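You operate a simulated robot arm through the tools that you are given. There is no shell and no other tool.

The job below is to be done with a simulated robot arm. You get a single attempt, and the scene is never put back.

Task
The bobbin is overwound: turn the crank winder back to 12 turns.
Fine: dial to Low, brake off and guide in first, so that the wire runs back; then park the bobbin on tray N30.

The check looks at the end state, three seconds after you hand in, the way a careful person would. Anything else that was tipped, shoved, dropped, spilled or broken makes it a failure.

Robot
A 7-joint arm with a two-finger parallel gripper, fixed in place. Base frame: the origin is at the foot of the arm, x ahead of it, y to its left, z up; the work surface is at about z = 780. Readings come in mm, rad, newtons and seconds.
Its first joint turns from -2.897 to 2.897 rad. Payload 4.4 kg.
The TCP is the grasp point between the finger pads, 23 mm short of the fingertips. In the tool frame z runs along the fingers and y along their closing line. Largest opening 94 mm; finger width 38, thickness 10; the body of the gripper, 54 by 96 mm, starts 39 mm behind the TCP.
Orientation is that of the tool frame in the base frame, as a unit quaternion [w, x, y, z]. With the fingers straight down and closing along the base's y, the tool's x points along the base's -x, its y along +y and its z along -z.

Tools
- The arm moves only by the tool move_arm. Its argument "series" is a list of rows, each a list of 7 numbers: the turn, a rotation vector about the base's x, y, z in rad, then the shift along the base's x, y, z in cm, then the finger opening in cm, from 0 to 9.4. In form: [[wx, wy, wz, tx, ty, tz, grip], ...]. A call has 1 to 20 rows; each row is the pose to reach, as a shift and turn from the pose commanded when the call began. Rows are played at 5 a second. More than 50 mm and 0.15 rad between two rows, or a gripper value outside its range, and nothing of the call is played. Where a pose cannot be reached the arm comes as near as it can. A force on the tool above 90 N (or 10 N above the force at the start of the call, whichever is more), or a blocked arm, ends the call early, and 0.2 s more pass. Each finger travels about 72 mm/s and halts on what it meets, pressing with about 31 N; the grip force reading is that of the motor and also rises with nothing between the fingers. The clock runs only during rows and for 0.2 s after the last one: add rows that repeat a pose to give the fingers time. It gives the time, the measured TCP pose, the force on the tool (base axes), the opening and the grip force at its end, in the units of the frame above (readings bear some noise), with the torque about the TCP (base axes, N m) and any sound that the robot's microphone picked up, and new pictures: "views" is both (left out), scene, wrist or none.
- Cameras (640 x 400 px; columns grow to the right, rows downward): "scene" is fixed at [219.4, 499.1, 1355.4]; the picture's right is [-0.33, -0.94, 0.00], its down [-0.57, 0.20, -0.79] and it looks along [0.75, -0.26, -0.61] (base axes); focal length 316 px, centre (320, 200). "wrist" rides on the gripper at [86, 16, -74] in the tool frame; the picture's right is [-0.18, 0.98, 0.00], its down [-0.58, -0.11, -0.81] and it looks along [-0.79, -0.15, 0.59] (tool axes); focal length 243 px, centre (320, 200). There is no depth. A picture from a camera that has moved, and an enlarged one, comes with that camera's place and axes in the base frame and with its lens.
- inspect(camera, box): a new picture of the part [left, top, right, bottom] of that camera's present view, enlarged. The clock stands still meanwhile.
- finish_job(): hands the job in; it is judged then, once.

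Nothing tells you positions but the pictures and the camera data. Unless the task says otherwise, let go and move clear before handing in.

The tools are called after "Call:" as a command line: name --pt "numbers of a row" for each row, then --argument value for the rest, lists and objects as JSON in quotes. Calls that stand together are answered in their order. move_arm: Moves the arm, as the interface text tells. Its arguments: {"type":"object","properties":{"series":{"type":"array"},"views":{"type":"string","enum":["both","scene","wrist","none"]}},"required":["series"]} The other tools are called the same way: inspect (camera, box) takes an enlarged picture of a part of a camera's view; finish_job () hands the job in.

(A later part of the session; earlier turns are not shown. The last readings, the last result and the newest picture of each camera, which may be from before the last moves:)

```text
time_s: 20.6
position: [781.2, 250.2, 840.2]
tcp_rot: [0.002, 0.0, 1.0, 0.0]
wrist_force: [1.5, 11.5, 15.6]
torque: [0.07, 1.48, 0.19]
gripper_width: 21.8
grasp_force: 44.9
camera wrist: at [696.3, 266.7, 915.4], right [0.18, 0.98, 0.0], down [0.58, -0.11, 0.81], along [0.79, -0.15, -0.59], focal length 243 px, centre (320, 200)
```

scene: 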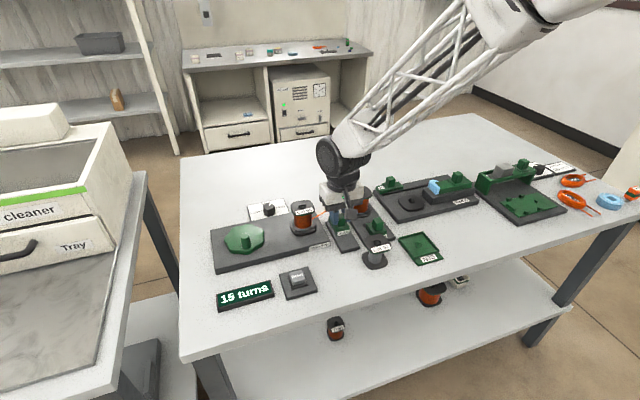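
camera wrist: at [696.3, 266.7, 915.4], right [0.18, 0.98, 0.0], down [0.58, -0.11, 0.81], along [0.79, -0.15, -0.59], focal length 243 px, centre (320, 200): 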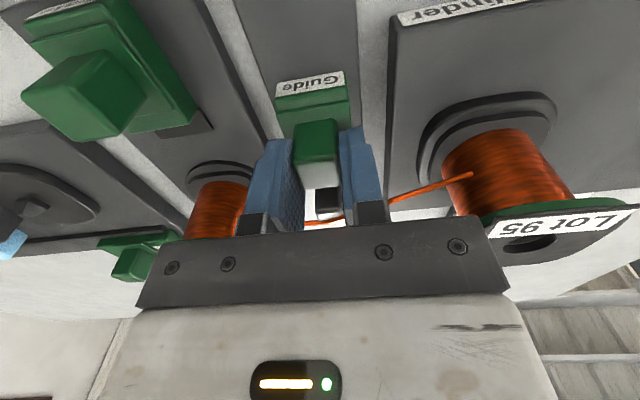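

A wire has appeared running from the spool past the guide pin to the bobbin, so the guide is now in. I'll nudge a few more millimetres to confirm it's at its stop.

Call:
move_arm --pt "0 0 0 0.2 0.02 0 1" --pt "0 0 0 0.4 0.04 0 1" --pt "0 0 0 0.4 0.04 0 1" --views "wrist"

```text
time_s: 21.4
position: [784.2, 250.4, 838.4]
tcp_rot: [-0.002, 0.0, 1.0, -0.001]
wrist_force: [-41.7, -0.5, 21.2]
torque: [0.6, 0.54, 0.39]
gripper_width: 21.9
grasp_force: 44.5
camera wrist: at [699.0, 266.8, 914.1], right [0.18, 0.98, 0.0], down [0.58, -0.11, 0.81], along [0.79, -0.15, -0.59], focal length 243 px, centre (320, 200)
```

wrist: 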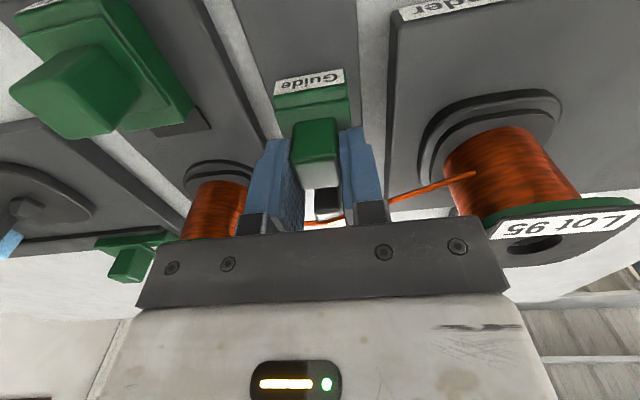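

The guide is at its stop (42 N in x) and the wire is threaded. I'll open only a little, lift straight up clear of the wire, then look.

Call:
move_arm --pt "0 0 0 -0.1 0 0 2.4" --pt "0 0 0 -0.1 0 0 4" --pt "0 0 0 -0.1 0 0 4" --pt "0 0 0 -0.2 0 3 4" --pt "0 0 0 -1 0 7 4" --pt "0 0 0 -5 0 11 4" --pt "0 0 0 -9 0 13 4" --pt "0 0 0 -9 0 13 4" --views "both"

```text
refused: row 6 steps farther than a row can; nothing moved
```

Call:
move_arm --pt "0 0 0 -0.1 0 0 2.4" --pt "0 0 0 -0.1 0 0 4" --pt "0 0 0 -0.1 0 0 4" --pt "0 0 0 -0.2 0 3 4" --pt "0 0 0 -1 0 7 4" --pt "0 0 0 -3 0 10 4" --pt "0 0 0 -6 0 12 4" --pt "0 0 0 -9 0 13 4" --pt "0 0 0 -9 0 13 4" --views "both"

```text
time_s: 23.4
position: [694.8, 250.1, 970.3]
tcp_rot: [0.0, 0.001, 1.0, 0.0]
wrist_force: [0.1, 0.0, -0.5]
torque: [-0.01, 0.02, 0.02]
gripper_width: 40.3
grasp_force: 0.1
camera wrist: at [609.9, 266.6, 1044.3], right [0.18, 0.98, 0.0], down [0.58, -0.11, 0.81], along [0.79, -0.15, -0.59], focal length 243 px, centre (320, 200)
```

scene: 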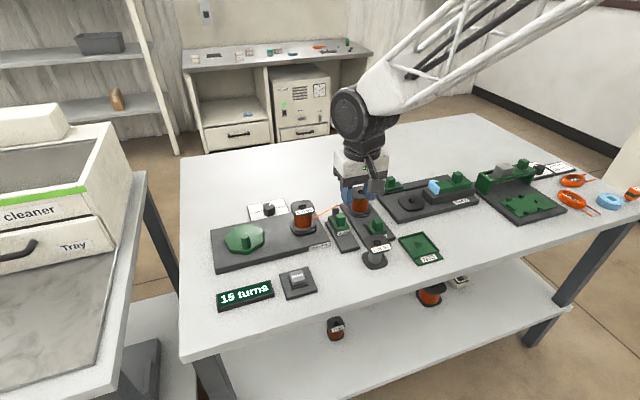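
wrist: 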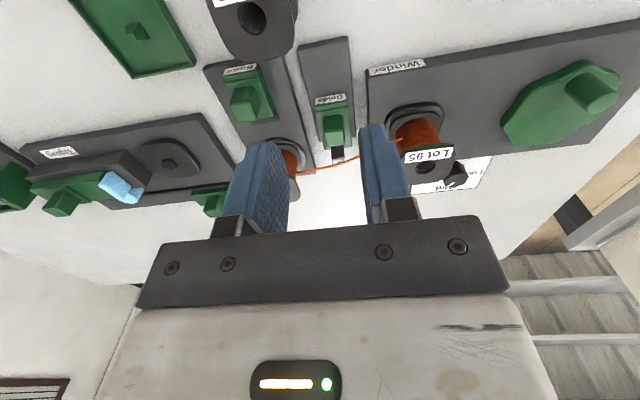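

The wire runs from the spool past the guide pin to the bobbin. Next is the dial, so I'll move closer to it at a safe height for an accurate look.

Call:
move_arm --pt "0 0 0 2.1 3.6 0 5" --pt "0 0 0 4.2 7.2 0 6" --pt "0 0 0 6.3 10.8 0 6" --pt "0 0 0 8.4 14.4 0 6" --pt "0 0 0 8.4 14.4 0 6" --pt "0 0 0 8.4 14.4 0 6" --views "wrist"

Call:
inspect --camera "wrist" --box '[270, 100, 400, 180]'

Call:
inspect --camera "scene" --box '[230, 180, 340, 255]'

```text
time_s: 24.8
position: [779.0, 394.5, 969.8]
tcp_rot: [0.0, -0.001, 1.0, -0.001]
wrist_force: [0.3, -0.8, 0.5]
torque: [-0.01, 0.0, 0.01]
gripper_width: 59.7
grasp_force: 0.1
camera wrist: at [694.1, 411.3, 1044.8], right [0.18, 0.98, 0.0], down [0.58, -0.11, 0.81], along [0.79, -0.15, -0.59], focal length 243 px, centre (320, 200)
```

wrist: 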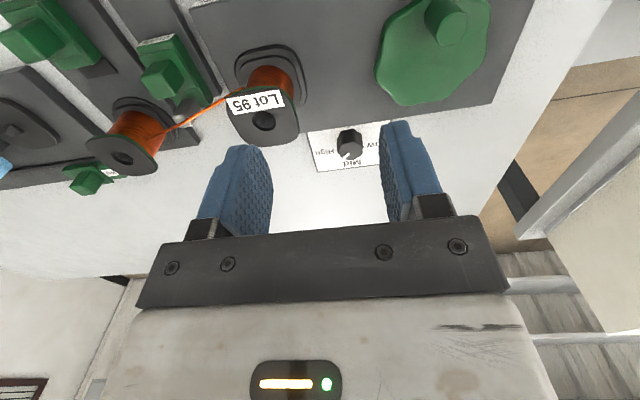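

```text
4.92 times, centred on (335, 140) of wrist
camera zoom: at [694.1, 411.3, 1044.8], right [0.18, 0.98, 0.0], down [0.58, -0.11, 0.81], along [0.79, -0.15, -0.59], focal length 1194 px, centre (246, 495)
```

zoom: 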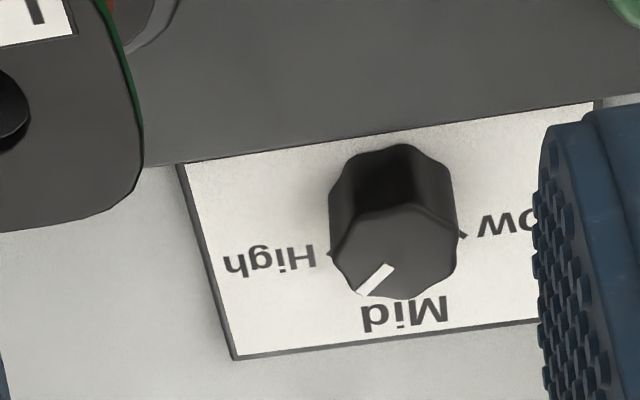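

```text
5.33 times, centred on (285, 218) of scene
camera zoom: at [219.4, 499.1, 1355.4], right [-0.33, -0.94, 0.0], down [-0.57, 0.2, -0.79], along [0.75, -0.26, -0.61], focal length 1684 px, centre (507, 107)
```

zoom: 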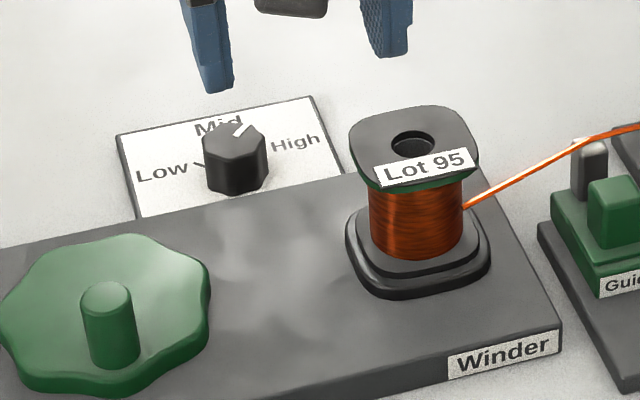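

The knob centre is at about (916.5, 410.4). The pointer is at about -45° (High) and the Low tick at about +48°. This is near the edge of the reach, so I'll tilt the gripper outward by 22° with a yaw of -40°, hover above the knob and check.

Call:
move_arm --pt "-0.0168 -0.046 -0.0862 1.7 0.2 -1.1 6" --pt "-0.0335 -0.092 -0.1723 3.4 0.4 -2.2 6" --pt "-0.0503 -0.1381 -0.2585 5.1 0.6 -3.3 6" --pt "-0.067 -0.1841 -0.3447 6.8 0.8 -4.5 5.5" --pt "-0.0838 -0.2301 -0.4308 8.5 1.0 -5.6 5.2" --pt "-0.1005 -0.2762 -0.517 10.2 1.2 -6.7 5.2" --pt "-0.1173 -0.3222 -0.6031 11.9 1.4 -7.8 5.2" --pt "-0.134 -0.3682 -0.6893 13.62 1.54 -9.0 5.2" --pt "-0.134 -0.3682 -0.6893 13.62 1.54 -9.0 5.2" --pt "-0.134 -0.3682 -0.6893 13.62 1.54 -9.0 5.2" --views "both"

```text
time_s: 27.0
position: [914.0, 408.7, 879.9]
tcp_rot: [0.179, 0.336, 0.922, -0.066]
wrist_force: [-0.1, 0.5, 0.3]
torque: [-0.01, 0.0, -0.01]
gripper_width: 52.0
grasp_force: 0.0
camera wrist: at [844.1, 492.3, 916.9], right [0.76, 0.64, 0.07], down [0.11, -0.24, 0.97], along [0.64, -0.73, -0.25], focal length 243 px, centre (320, 200)
```

scene: 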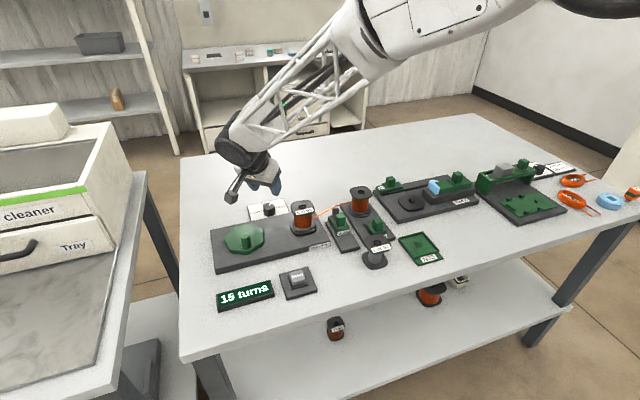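
wrist: 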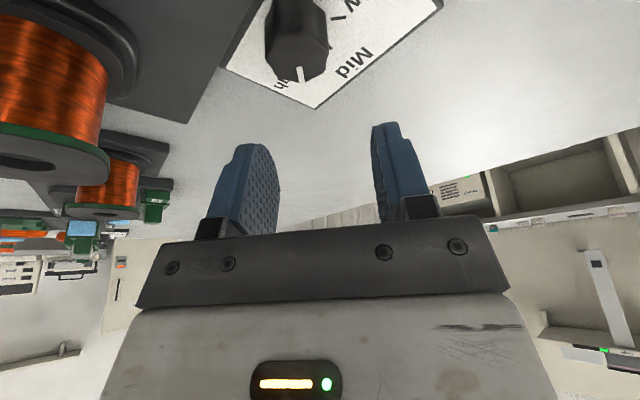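

Call:
inspect --camera "wrist" --box '[240, 0, 400, 100]'

Call:
inspect --camera "scene" --box '[220, 160, 320, 225]'

```text
4.00 times, centred on (320, 50) of wrist
camera zoom: at [844.1, 492.3, 916.9], right [0.76, 0.64, 0.07], down [0.11, -0.24, 0.97], along [0.64, -0.73, -0.25], focal length 970 px, centre (320, 800)
```

zoom: 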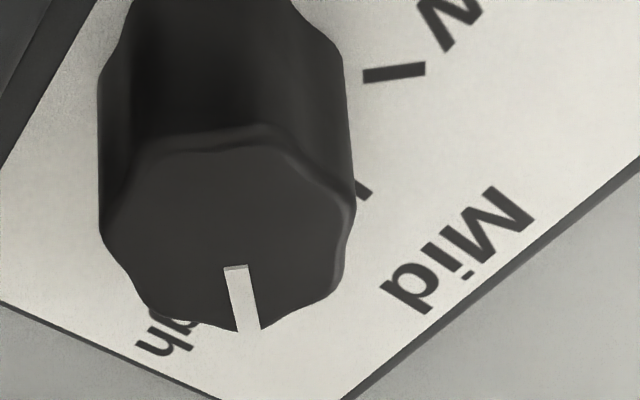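

```text
6.15 times, centred on (270, 192) of scene
camera zoom: at [219.4, 499.1, 1355.4], right [-0.33, -0.94, 0.0], down [-0.57, 0.2, -0.79], along [0.75, -0.26, -0.61], focal length 1943 px, centre (628, 246)
```

zoom: 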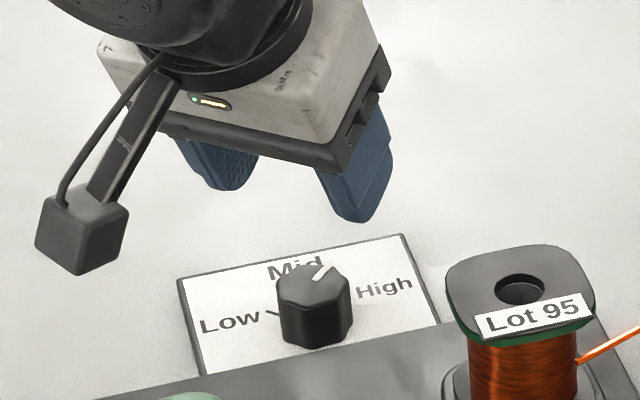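

Combining the three views, the card surface comes out at z≈790, the knob axis at about (908.5, 410.4) and the knob top at about 813. High is at -45° and Low at +45°, so a 90° turn counter-clockwise is needed. I'll yaw to -26°, correct the centring and descend around the knob, keeping the fingertips above the winder plate.

Call:
move_arm --pt "0 0 0.122 -0.4 0 -1 4.8" --pt "0 0 0.2443 -0.8 0 -2 4.8" --pt "0 0 0.2443 -0.8 0 -3 4.8" --pt "0 0 0.2443 -0.8 0 -3 4.8" --views "both"

Call:
inspect --camera "wrist" --box '[220, 0, 420, 150]'

Call:
inspect --camera "scene" --box '[220, 160, 320, 225]'

```text
time_s: 28.0
position: [907.6, 410.2, 849.5]
tcp_rot: [0.185, 0.221, 0.956, -0.044]
wrist_force: [-0.6, 0.4, -0.5]
torque: [0.0, -0.03, -0.01]
gripper_width: 47.9
grasp_force: 0.1
camera wrist: at [818.4, 472.6, 887.1], right [0.58, 0.81, 0.07], down [0.17, -0.2, 0.97], along [0.79, -0.55, -0.25], focal length 243 px, centre (320, 200)
```

scene: 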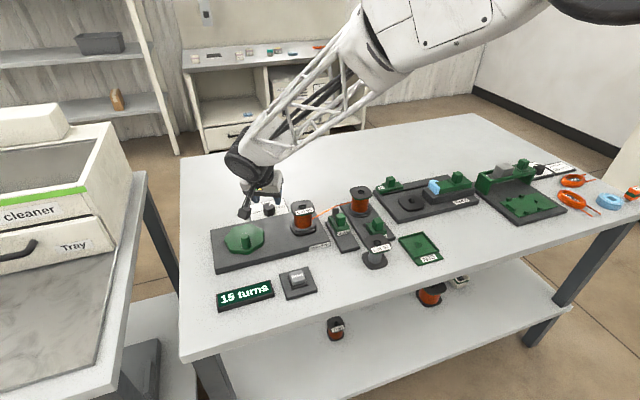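
wrist: 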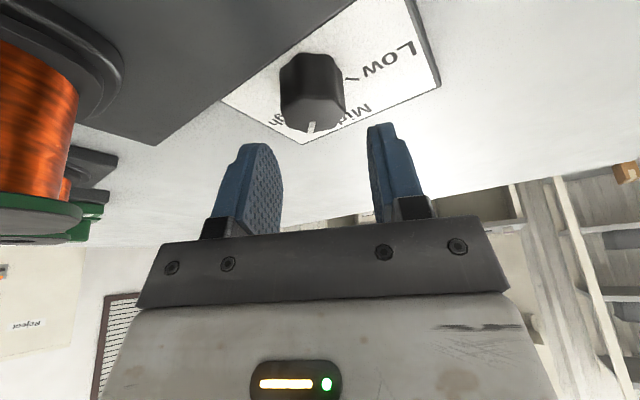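

```text
2.67 times, centred on (320, 75) of wrist
camera zoom: at [818.4, 472.6, 887.1], right [0.58, 0.81, 0.07], down [0.17, -0.2, 0.97], along [0.79, -0.55, -0.25], focal length 647 px, centre (320, 533)
```

zoom: 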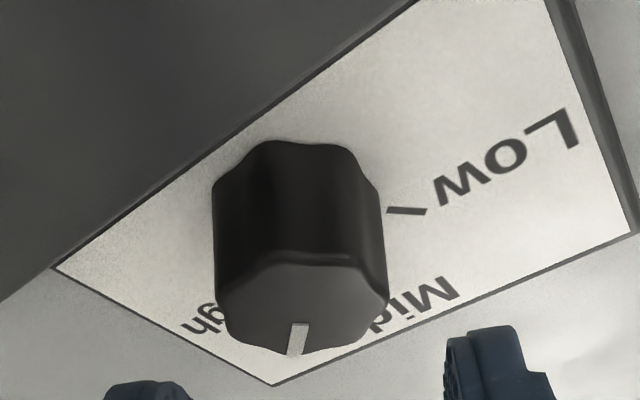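

```text
6.15 times, centred on (270, 192) of scene
camera zoom: at [219.4, 499.1, 1355.4], right [-0.33, -0.94, 0.0], down [-0.57, 0.2, -0.79], along [0.75, -0.26, -0.61], focal length 1943 px, centre (628, 246)
```

zoom: 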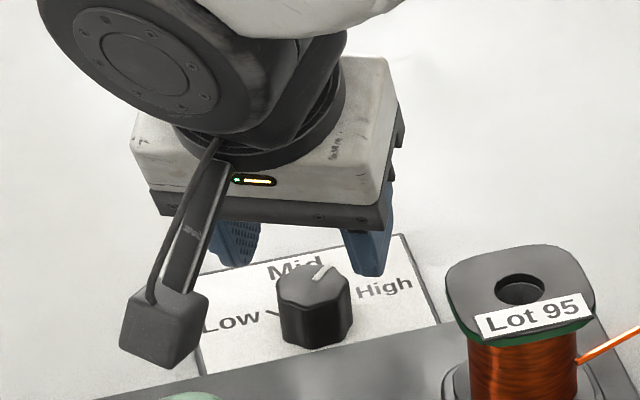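

Prediction and picture agree to about 1 mm. I'll descend to grip the knob and close.

Call:
move_arm --pt "0 0 0 0 0 -1.2 4.8" --pt "0 0 0 0 0 -2.5 4.8" --pt "0 0 0 0 0 -2.5 4.8" --pt "0 0 0 0 0 -2.5 3" --pt "0 0 0 0 0 -2.5 2" --pt "0 0 0 0 0 -2.5 2" --views "wrist"

```text
time_s: 29.4
position: [906.3, 410.2, 824.4]
tcp_rot: [0.186, 0.221, 0.956, -0.043]
wrist_force: [-3.8, -13.1, 3.9]
torque: [0.23, 0.08, 0.05]
gripper_width: 31.3
grasp_force: 44.8
camera wrist: at [818.6, 471.9, 862.2], right [0.58, 0.81, 0.07], down [0.17, -0.2, 0.97], along [0.79, -0.55, -0.25], focal length 243 px, centre (320, 200)
```

wrist: 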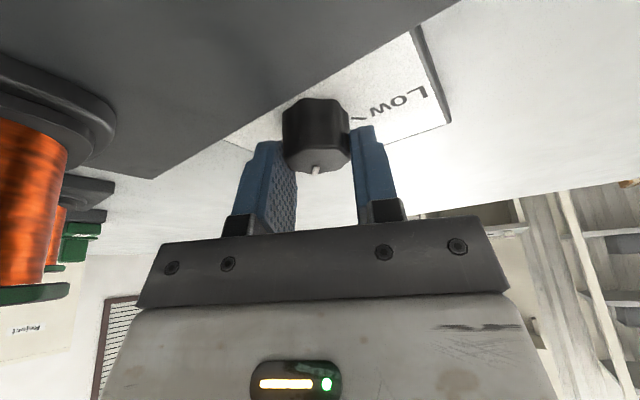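

The knob is held at 31 mm. I'll turn it 30° counter-clockwise.

Call:
move_arm --pt "0 0 0.105 0 0 0 2" --pt "0 0 0.21 0 0 0 2" --pt "0 0 0.315 0 0 0 2" --pt "0 0 0.42 0 0 0 2" --pt "0 0 0.5236 0 0 0 2" --pt "0 0 0.5236 0 0 0 2" --views "both"

Call:
inspect --camera "wrist" --box '[240, 70, 400, 190]'

```text
time_s: 30.8
position: [907.8, 409.5, 824.9]
tcp_rot: [0.191, -0.035, 0.981, 0.006]
wrist_force: [16.2, -0.2, -4.3]
torque: [-0.02, -1.19, 0.02]
gripper_width: 31.6
grasp_force: 45.1
camera wrist: at [799.7, 419.1, 862.1], right [0.1, 0.99, 0.07], down [0.24, -0.09, 0.97], along [0.96, -0.08, -0.25], focal length 243 px, centre (320, 200)
```

scene: 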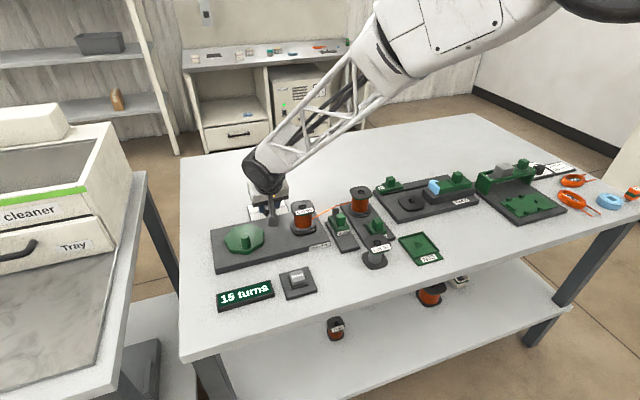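
wrist: 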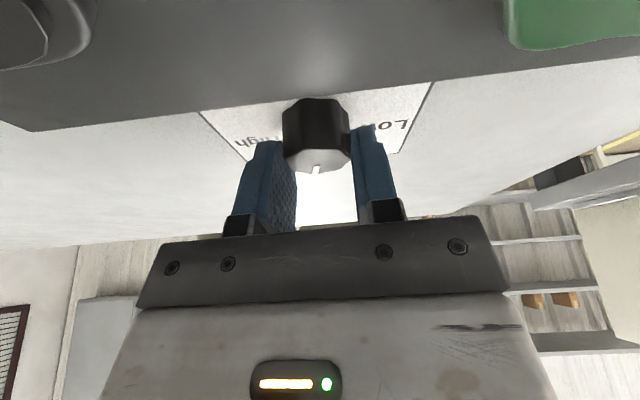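

```text
3.33 times, centred on (320, 130) of wrist
camera zoom: at [799.7, 419.1, 862.1], right [0.1, 0.99, 0.07], down [0.24, -0.09, 0.97], along [0.96, -0.08, -0.25], focal length 809 px, centre (320, 433)
```

zoom: 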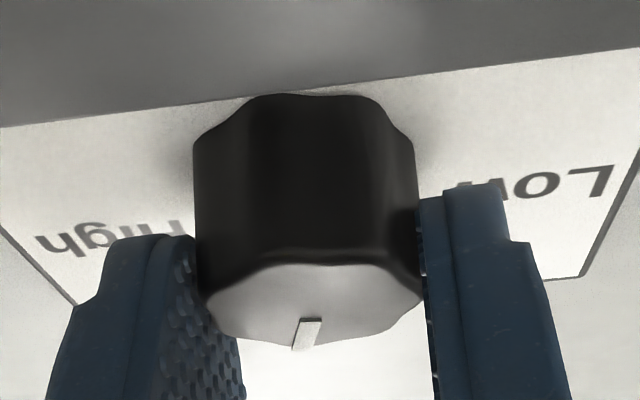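

The knob followed exactly, so the pointer should now be at about -15°. I'll open, swing back 30°, regrip and turn another 30°.

Call:
move_arm --pt "0 0 0 0 0 0 4" --pt "0 0 0 0 0 0 4.8" --pt "0 0 0 0 0 0 4.8" --pt "0 0 -0.13 0 0 0 4.8" --pt "0 0 -0.26 0 0 0 4.8" --pt "0 0 -0.39 0 0 0 4.8" --pt "0 0 -0.5236 0 0 0 4.8" --pt "0 0 -0.5236 0 0 0 4.8" --pt "0 0 -0.5236 0 0 0 3" --pt "0 0 -0.5236 0 0 0 2" --pt "0 0 -0.5236 0 0 0 2" --pt "0 0 -0.42 0 0 0 2" --pt "0 0 -0.315 0 0 0 2" --pt "0 0 -0.21 0 0 0 2" --pt "0 0 -0.105 0 0 0 2" --pt "0 0 0 0 0 0 2" --pt "0 0 0 0 0 0 2" --views "wrist"

Call:
inspect --camera "wrist" --box '[240, 70, 400, 190]'

```text
time_s: 34.4
position: [907.0, 411.8, 823.8]
tcp_rot: [0.191, -0.035, 0.981, 0.006]
wrist_force: [17.4, -0.3, -12.8]
torque: [0.41, -0.93, 0.0]
gripper_width: 31.5
grasp_force: 45.7
camera wrist: at [799.5, 419.0, 861.9], right [0.1, 0.99, 0.07], down [0.24, -0.09, 0.97], along [0.96, -0.08, -0.25], focal length 243 px, centre (320, 200)
```

wrist: 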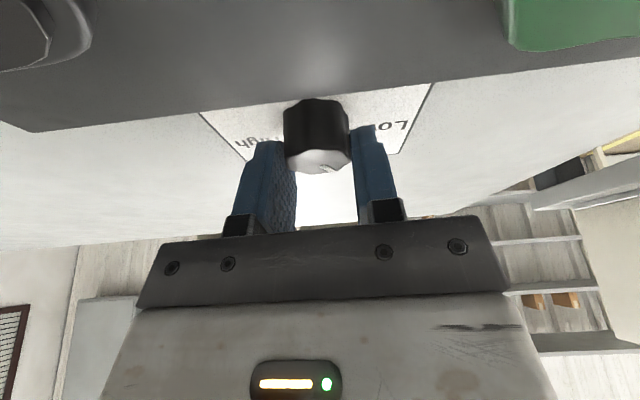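

```text
3.33 times, centred on (320, 130) of wrist
camera zoom: at [799.5, 419.0, 861.9], right [0.1, 0.99, 0.07], down [0.24, -0.09, 0.97], along [0.96, -0.08, -0.25], focal length 809 px, centre (320, 433)
```

zoom: 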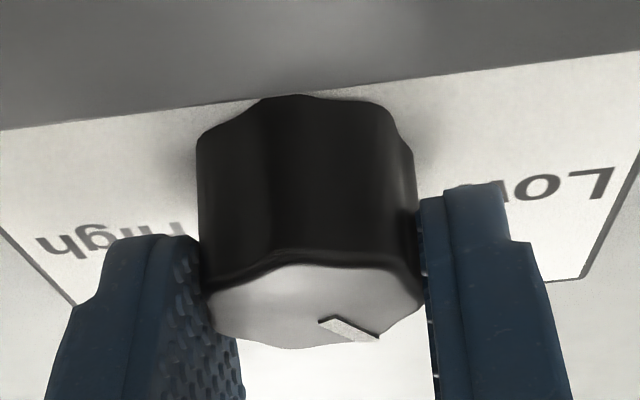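

The pointer is now well past Mid toward Low. I'll open and see where it settles.

Call:
move_arm --pt "0 0 0 0 0 0 4" --pt "0 0 0 0 0 0 4.8" --pt "0 0 0 0 0 0 4.8" --pt "0 0 -0.1 0 0 2 4.8" --pt "0 0 -0.2 0 0 4 4.8" --pt "0 0 -0.3 0 0 6.5 4.8" --pt "0 0 -0.3 0 0 6.5 4.8" --views "both"

Call:
inspect --camera "wrist" --box '[240, 0, 400, 100]'

Call:
inspect --camera "scene" --box '[230, 180, 310, 230]'

```text
time_s: 36.0
position: [908.5, 409.9, 891.1]
tcp_rot: [0.189, 0.112, 0.975, -0.022]
wrist_force: [0.3, 0.1, -0.1]
torque: [0.0, 0.04, -0.05]
gripper_width: 48.2
grasp_force: 0.1
camera wrist: at [807.3, 451.3, 927.8], right [0.39, 0.92, 0.07], down [0.21, -0.16, 0.97], along [0.9, -0.36, -0.25], focal length 243 px, centre (320, 200)
```

scene: 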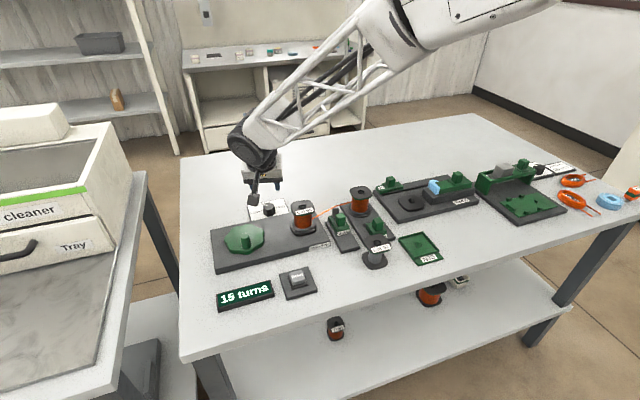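
wrist: 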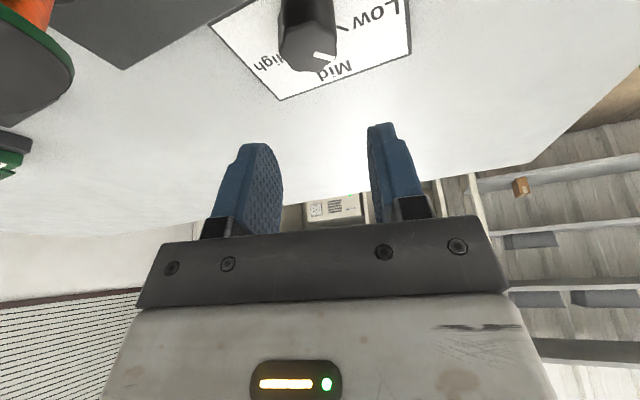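

```text
4.00 times, centred on (320, 50) of wrist
camera zoom: at [807.3, 451.3, 927.8], right [0.39, 0.92, 0.07], down [0.21, -0.16, 0.97], along [0.9, -0.36, -0.25], focal length 970 px, centre (320, 800)
```

zoom: 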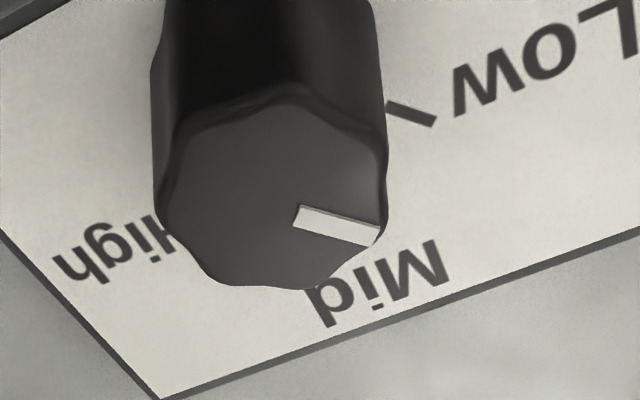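

```text
8.00 times, centred on (270, 205) of scene
camera zoom: at [219.4, 499.1, 1355.4], right [-0.33, -0.94, 0.0], down [-0.57, 0.2, -0.79], along [0.75, -0.26, -0.61], focal length 2526 px, centre (720, 160)
```

zoom: 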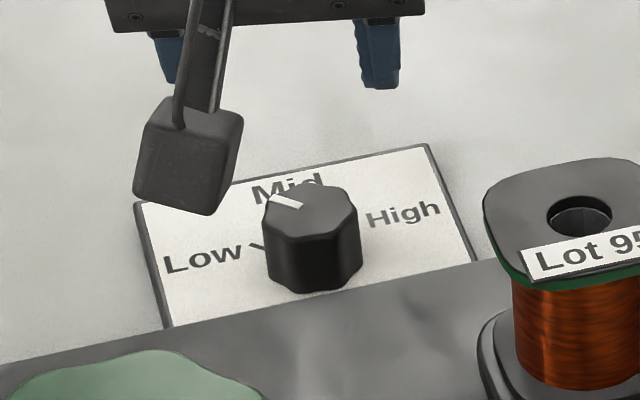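

Measured from the picture, the pointer lines up with the Low tick to within my accuracy. It turned further than the gripper did, so a detent evidently pulled it in. Next I'll straighten the tool and move to a viewpoint for the crank.

Call:
move_arm --pt "0.0063 0.0546 0.0325 -2 0.5 3 5" --pt "0.0126 0.1093 0.065 -5 1.5 5.5 5" --pt "0.0189 0.1639 0.0975 -9 2.8 7 6" --pt "0.0253 0.2185 0.13 -13 4 7 6" --pt "0.0316 0.2731 0.1625 -17 5 7 6" --pt "0.0379 0.3278 0.195 -20 5.6 7 6" --pt "0.0442 0.3824 0.2275 -22 6 7 6" --pt "0.0442 0.3824 0.2275 -22 6 7 6" --pt "0.0442 0.3824 0.2275 -22 6 7 6" --views "both"

Call:
inspect --camera "wrist" --box '[240, 20, 440, 145]'

Call:
inspect --camera "scene" --box '[200, 190, 320, 310]'

```text
time_s: 38.0
position: [688.0, 469.5, 959.0]
tcp_rot: [0.0, 0.0, 1.0, 0.0]
wrist_force: [-0.9, 0.5, 0.5]
torque: [0.03, 0.02, 0.03]
gripper_width: 59.8
grasp_force: 0.2
camera wrist: at [602.9, 486.6, 1035.2], right [0.18, 0.98, 0.0], down [0.58, -0.11, 0.81], along [0.79, -0.15, -0.59], focal length 243 px, centre (320, 200)
```

scene: 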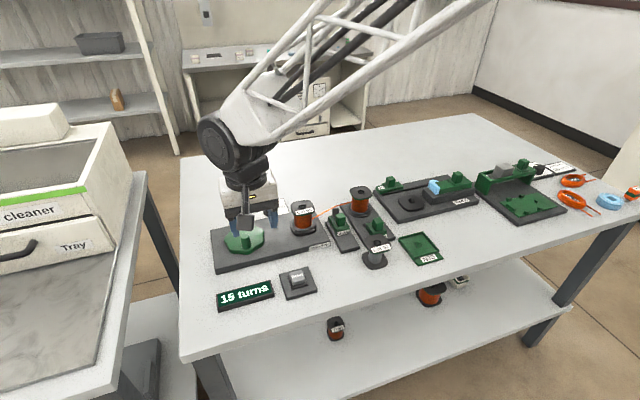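
wrist: 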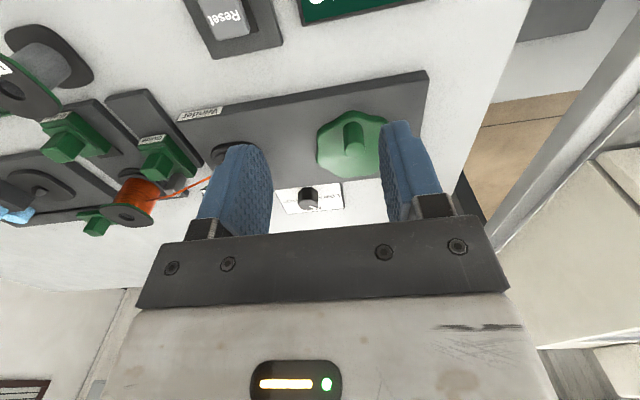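

```text
3.20 times, centred on (340, 82) of wrist
camera zoom: at [602.9, 486.6, 1035.2], right [0.18, 0.98, 0.0], down [0.58, -0.11, 0.81], along [0.79, -0.15, -0.59], focal length 776 px, centre (256, 576)
```

zoom: 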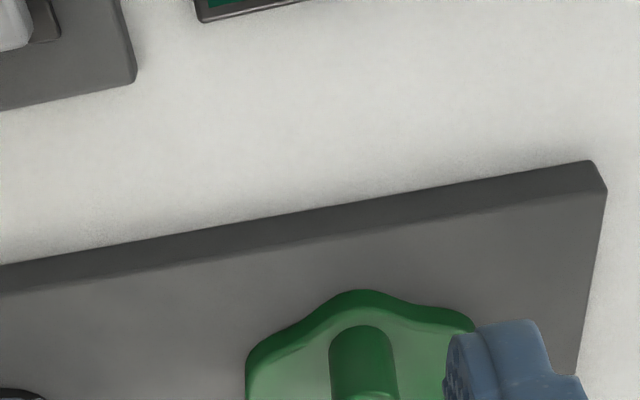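

```text
3.33 times, centred on (260, 250) of scene
camera zoom: at [219.4, 499.1, 1355.4], right [-0.33, -0.94, 0.0], down [-0.57, 0.2, -0.79], along [0.75, -0.26, -0.61], focal length 1053 px, centre (520, 33)
```

zoom: 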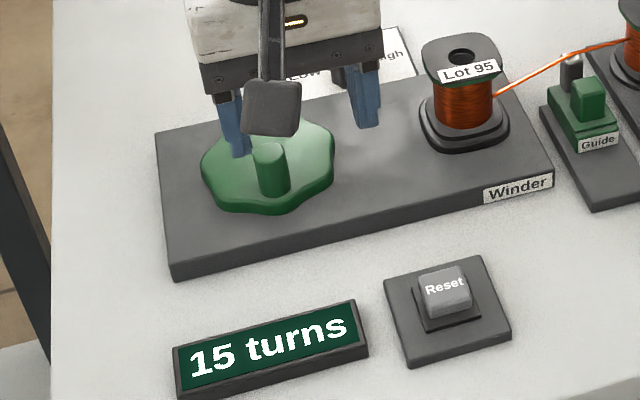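

Call:
inspect --camera "wrist" --box '[290, 95, 450, 195]'

Call:
inspect --camera "wrist" --box '[160, 60, 440, 235]'

```text
4.00 times, centred on (370, 145) of wrist
camera zoom: at [602.9, 486.6, 1035.2], right [0.18, 0.98, 0.0], down [0.58, -0.11, 0.81], along [0.79, -0.15, -0.59], focal length 970 px, centre (120, 420)
```

zoom: 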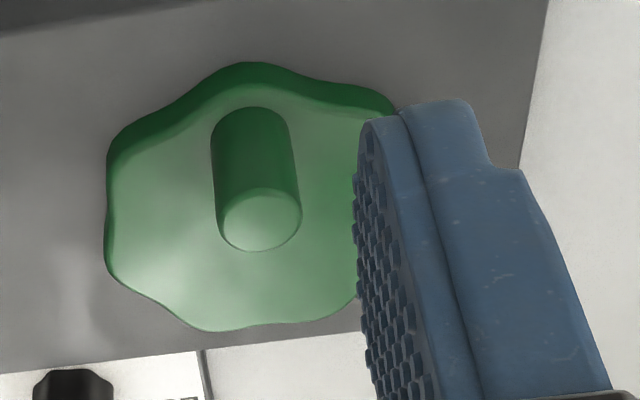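

```text
2.29 times, centred on (300, 148) of wrist
camera zoom: at [602.9, 486.6, 1035.2], right [0.18, 0.98, 0.0], down [0.58, -0.11, 0.81], along [0.79, -0.15, -0.59], focal length 555 px, centre (366, 320)
```

zoom: 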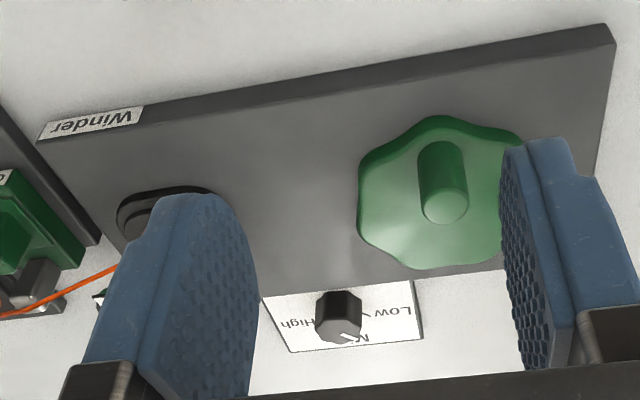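

The handle post is at about (774.6, 490.7), 20 mm across with its top near z 848. The disc top is at about z 815 and its centre near (802, 491). I want the disc centre more exactly, so I'll move the camera almost over it.

Call:
move_arm --pt "0 0 0 4 0.1 0.2 6" --pt "0 0 0 8 0.2 0.4 6" --pt "0 0 0 12 0.4 0.6 6" --pt "0 0 0 13 0.4 0.6 6" --pt "0 0 0 13 0.4 0.6 6" --pt "0 0 0 13 0.4 0.6 6" --views "wrist"

Call:
inspect --camera "wrist" --box '[240, 0, 420, 112]'

```text
time_s: 39.4
position: [816.6, 474.4, 966.8]
tcp_rot: [0.0, 0.0, 1.0, -0.001]
wrist_force: [-0.4, 0.2, -0.2]
torque: [0.01, 0.0, -0.01]
gripper_width: 60.2
grasp_force: 0.0
camera wrist: at [732.7, 489.9, 1041.3], right [0.18, 0.98, 0.0], down [0.58, -0.11, 0.81], along [0.79, -0.15, -0.59], focal length 243 px, centre (320, 200)
```

wrist: 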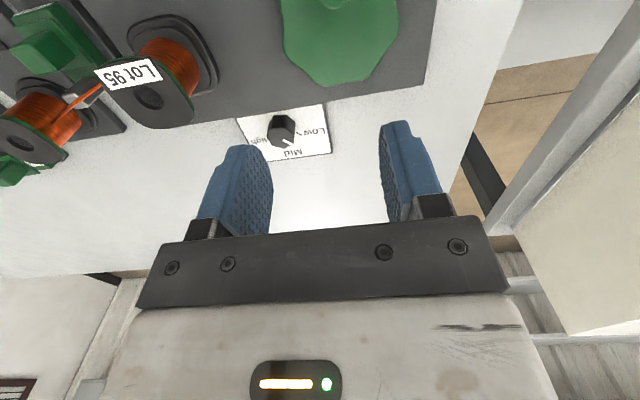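

```text
3.56 times, centred on (330, 56) of wrist
camera zoom: at [732.7, 489.9, 1041.3], right [0.18, 0.98, 0.0], down [0.58, -0.11, 0.81], along [0.79, -0.15, -0.59], focal length 863 px, centre (284, 712)
```

zoom: 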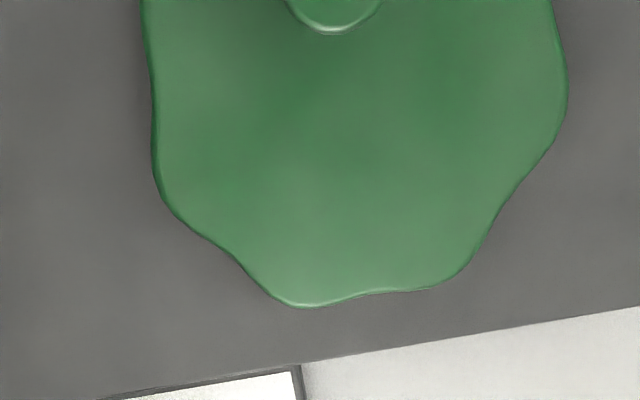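

Call:
move_arm --pt "0 0 0 -3 0 0 6" --pt "0 0 0 -5 0 0 6" --pt "0 0 0 -5 0 0 6" --pt "0 0 0 -5 0 0 6" --views "wrist"

Call:
inspect --camera "wrist" --box '[240, 0, 420, 112]'

Call:
inspect --camera "wrist" --box '[100, 20, 280, 160]'

Call:
inspect --camera "wrist" --box '[230, 100, 340, 170]'

```text
time_s: 40.4
position: [766.6, 473.8, 967.0]
tcp_rot: [-0.001, 0.0, 1.0, 0.0]
wrist_force: [-0.7, -0.3, -0.1]
torque: [0.01, 0.0, 0.03]
gripper_width: 60.1
grasp_force: 0.0
camera wrist: at [681.7, 490.3, 1041.2], right [0.18, 0.98, 0.0], down [0.58, -0.11, 0.81], along [0.79, -0.15, -0.59], focal length 243 px, centre (320, 200)
```

wrist: 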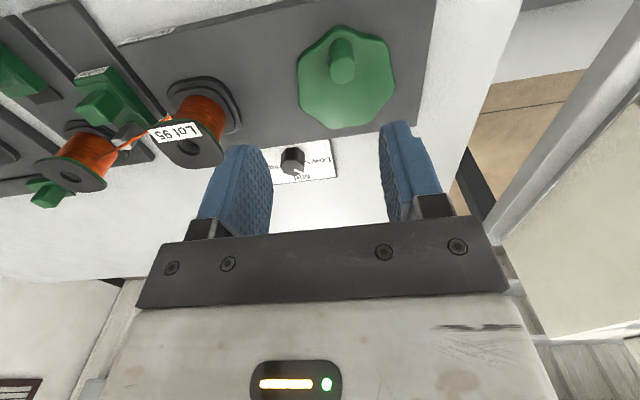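

```text
3.56 times, centred on (330, 56) of wrist
camera zoom: at [681.7, 490.3, 1041.2], right [0.18, 0.98, 0.0], down [0.58, -0.11, 0.81], along [0.79, -0.15, -0.59], focal length 863 px, centre (284, 712)
```

zoom: 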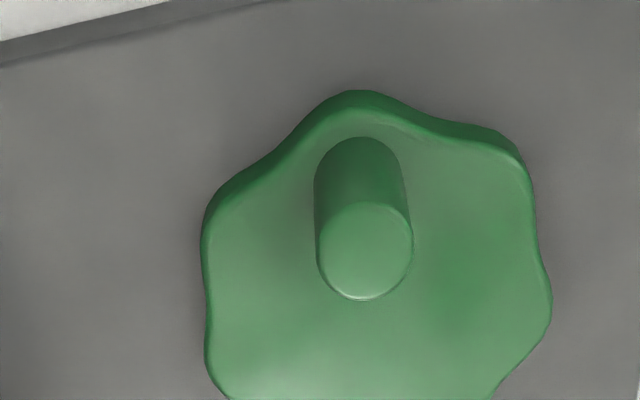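

```text
2.86 times, centred on (190, 90) of wrist
camera zoom: at [681.7, 490.3, 1041.2], right [0.18, 0.98, 0.0], down [0.58, -0.11, 0.81], along [0.79, -0.15, -0.59], focal length 693 px, centre (691, 514)
```

zoom: 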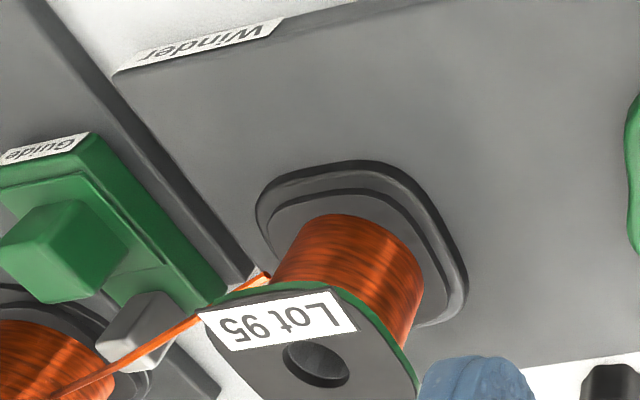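

```text
5.71 times, centred on (285, 135) of wrist
camera zoom: at [681.7, 490.3, 1041.2], right [0.18, 0.98, 0.0], down [0.58, -0.11, 0.81], along [0.79, -0.15, -0.59], focal length 1386 px, centre (520, 571)
```

zoom: 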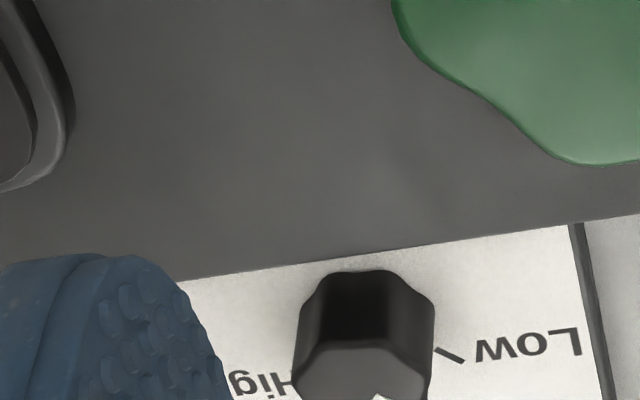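

The disc centre fits at about (812, 491), with the handle about 35 mm from it on the -x side. I'll tilt the gripper 10° outward for reach, hover over the handle and check.

Call:
move_arm --pt "0 -0.0582 0 0.3 0.6 -2 5" --pt "0 -0.1164 0 0.6 1.2 -4.5 5" --pt "0 -0.1745 0 0.8 1.64 -7 4.5" --pt "0 -0.1745 0 0.8 1.64 -8 4.5" --pt "0 -0.1745 0 0.8 1.64 -8 4.5" --views "both"

Call:
inspect --camera "wrist" --box '[230, 0, 430, 150]'

Call:
inspect --camera "scene" --box '[200, 190, 300, 265]'

```text
time_s: 41.6
position: [775.2, 491.8, 886.3]
tcp_rot: [0.088, 0.0, 0.996, -0.001]
wrist_force: [-0.3, 0.3, -0.3]
torque: [0.0, -0.04, -0.03]
gripper_width: 44.8
grasp_force: 0.0
camera wrist: at [678.6, 507.1, 944.8], right [0.18, 0.98, 0.03], down [0.43, -0.11, 0.9], along [0.88, -0.15, -0.44], focal length 243 px, centre (320, 200)
```

scene: 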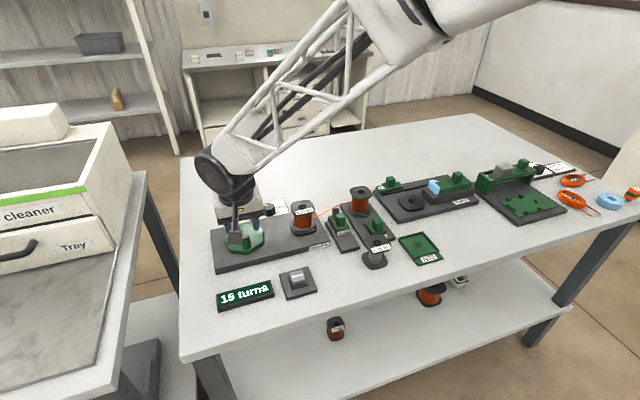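
wrist: 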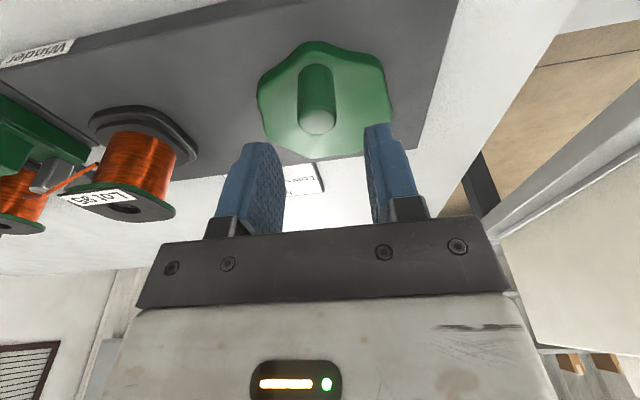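

```text
2.67 times, centred on (330, 75) of wrist
camera zoom: at [678.6, 507.1, 944.8], right [0.18, 0.98, 0.03], down [0.43, -0.11, 0.9], along [0.88, -0.15, -0.44], focal length 647 px, centre (293, 533)
```

zoom: 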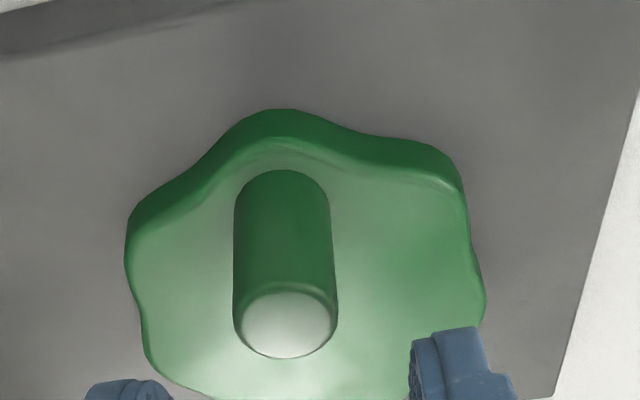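

```text
5.33 times, centred on (250, 228) of scene
camera zoom: at [219.4, 499.1, 1355.4], right [-0.33, -0.94, 0.0], down [-0.57, 0.2, -0.79], along [0.75, -0.26, -0.61], focal length 1684 px, centre (693, 53)
```

zoom: 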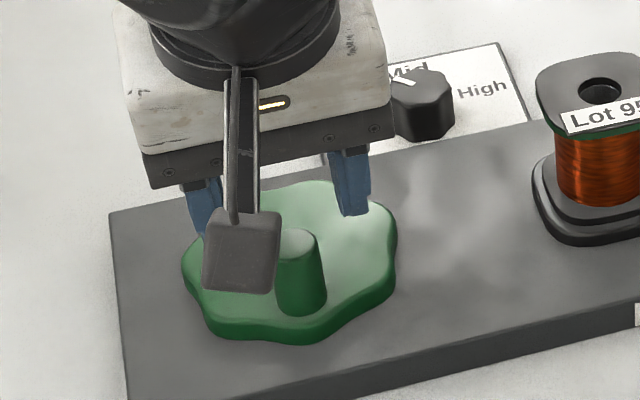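

The handle is centred between the fingers. I'll descend around it and grip.

Call:
move_arm --pt "0 0 0 0.1 0 -2 4.5" --pt "0 0 0 0.1 0 -4 4.5" --pt "0 0 0 0.1 0 -4 4.5" --pt "0 0 0 0.1 0 -4 2.5" --pt "0 0 0 0.1 0 -4 1" --pt "0 0 0 0.1 0 -4 1" --pt "0 0 0 0.1 0 -4 1" --views "both"

```text
time_s: 43.2
position: [777.3, 491.5, 846.0]
tcp_rot: [0.087, 0.0, 0.996, -0.001]
wrist_force: [2.2, 1.5, -2.0]
torque: [0.57, -0.23, 0.01]
gripper_width: 21.8
grasp_force: 45.1
camera wrist: at [680.0, 507.1, 905.2], right [0.18, 0.98, 0.03], down [0.43, -0.11, 0.9], along [0.88, -0.15, -0.44], focal length 243 px, centre (320, 200)
```

scene: 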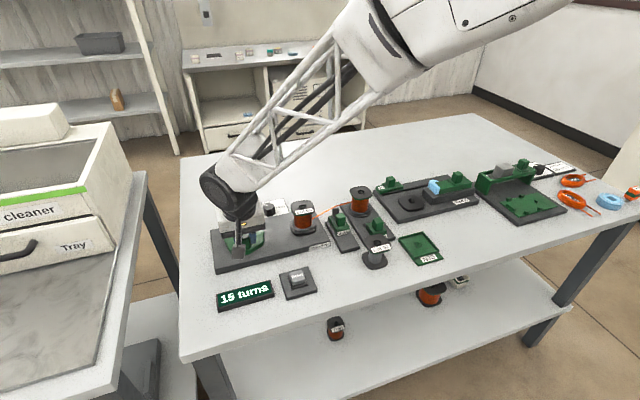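
wrist: 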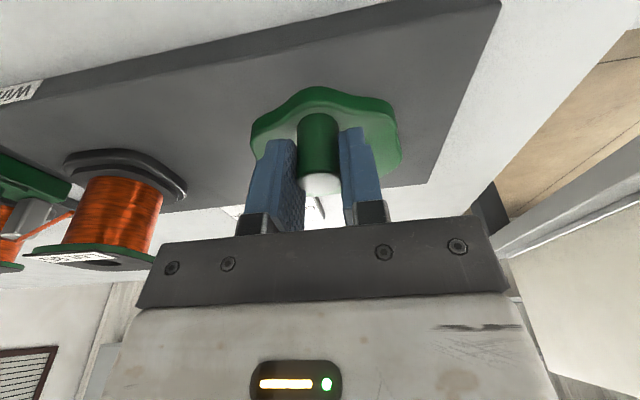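

The handle is gripped with balanced forces. From the wire's tangent side, I expect counter-clockwise to unwind. I'll try a small 24° arc that way and check forces and the counter.

Call:
move_arm --pt "0 0 0 0.02 -0.37 0 1" --pt "0 0 0 0.08 -0.73 0 1" --pt "0 0 0 0.17 -1.08 0 1" --pt "0 0 0 0.3 -1.42 0 1" --pt "0 0 0 0.3 -1.42 0 1" --views "both"

Call:
inspect --camera "scene" --box '[200, 190, 320, 310]'

```text
time_s: 44.4
position: [779.9, 477.2, 847.3]
tcp_rot: [0.088, 0.0, 0.996, 0.001]
wrist_force: [26.3, 12.9, -6.0]
torque: [-0.37, -0.73, -0.02]
gripper_width: 21.8
grasp_force: 44.9
camera wrist: at [682.7, 493.0, 905.1], right [0.18, 0.98, 0.03], down [0.43, -0.11, 0.9], along [0.88, -0.15, -0.44], focal length 243 px, centre (320, 200)
```

scene: 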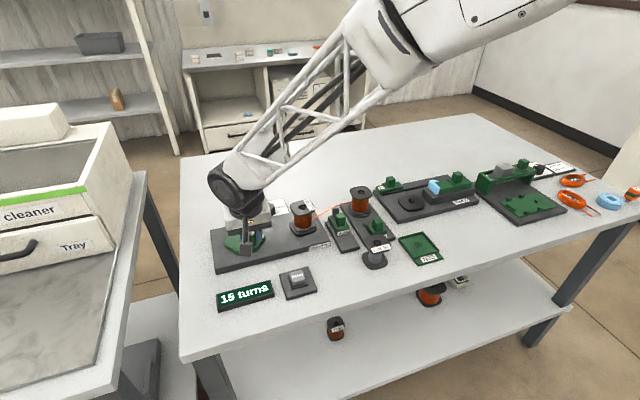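
wrist: 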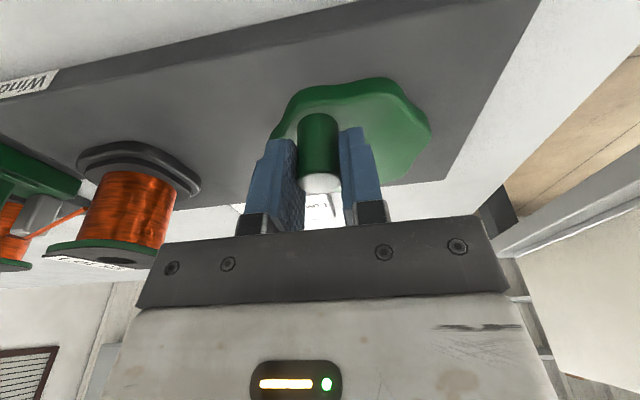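

```text
3.33 times, centred on (260, 250) of scene
camera zoom: at [219.4, 499.1, 1355.4], right [-0.33, -0.94, 0.0], down [-0.57, 0.2, -0.79], along [0.75, -0.26, -0.61], focal length 1053 px, centre (520, 33)
```

zoom: 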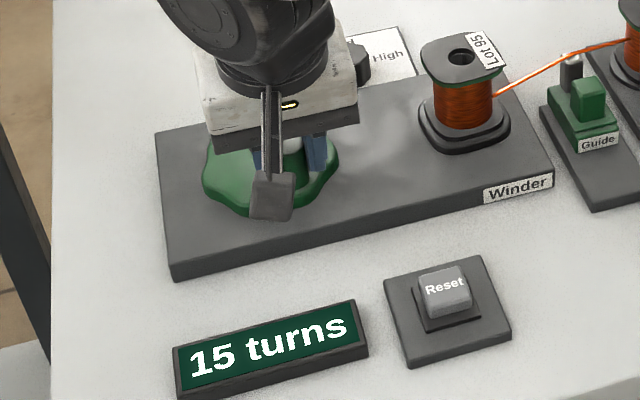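

The bobbin label turned counter-clockwise with the crank, by roughly 80° for 24° of crank, so there is gearing and the counter may move quickly. I'll continue carefully to about 60°, with the radius corrected to about 31 mm from the side force, and read the counter.

Call:
move_arm --pt "0 0 0 0.26 -0.36 0 1" --pt "0 0 0 0.53 -0.69 0 1" --pt "0 0 0 0.85 -0.99 0 1" --pt "0 0 0 1.25 -1.27 0 1" --pt "0 0 0 1.25 -1.27 0 1" --views "both"

Call:
inspect --camera "scene" --box '[200, 190, 320, 310]'

```text
time_s: 45.6
position: [791.2, 463.0, 846.8]
tcp_rot: [0.088, 0.0, 0.996, 0.0]
wrist_force: [-22.6, -31.9, 25.0]
torque: [-0.05, 0.64, 0.04]
gripper_width: 22.1
grasp_force: 45.5
camera wrist: at [694.9, 479.1, 905.2], right [0.18, 0.98, 0.03], down [0.43, -0.11, 0.89], along [0.88, -0.15, -0.45], focal length 243 px, centre (320, 200)
```

scene: 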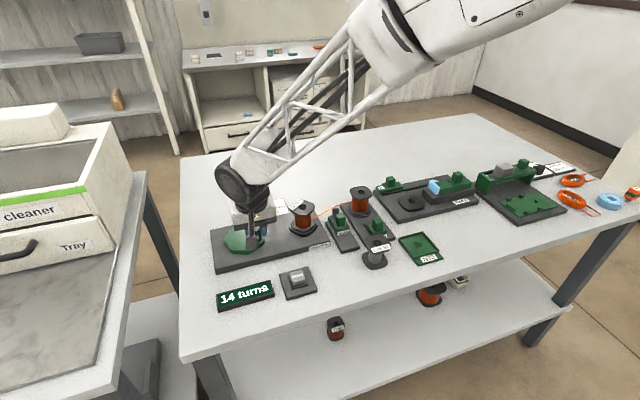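
wrist: 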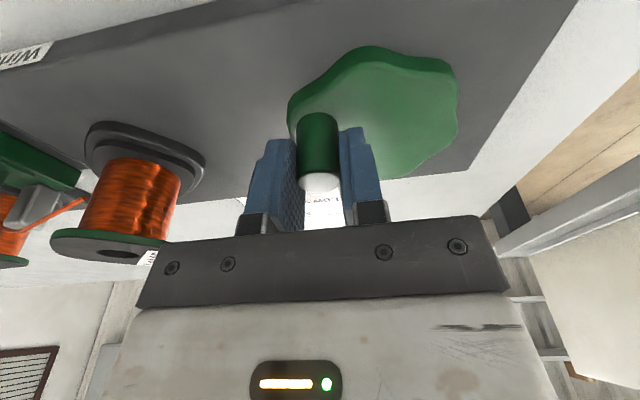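

```text
3.33 times, centred on (260, 250) of scene
camera zoom: at [219.4, 499.1, 1355.4], right [-0.33, -0.94, 0.0], down [-0.57, 0.2, -0.79], along [0.75, -0.26, -0.61], focal length 1053 px, centre (520, 33)
```

zoom: 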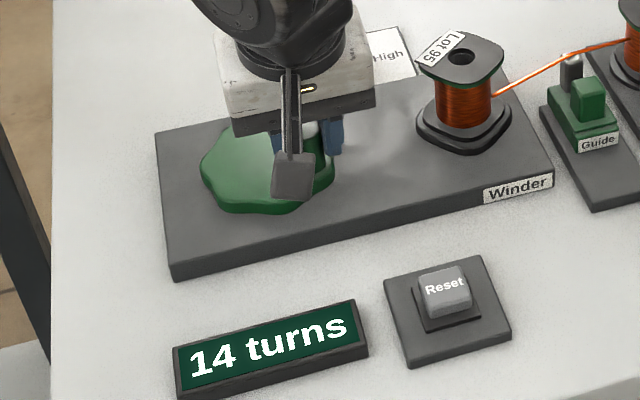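

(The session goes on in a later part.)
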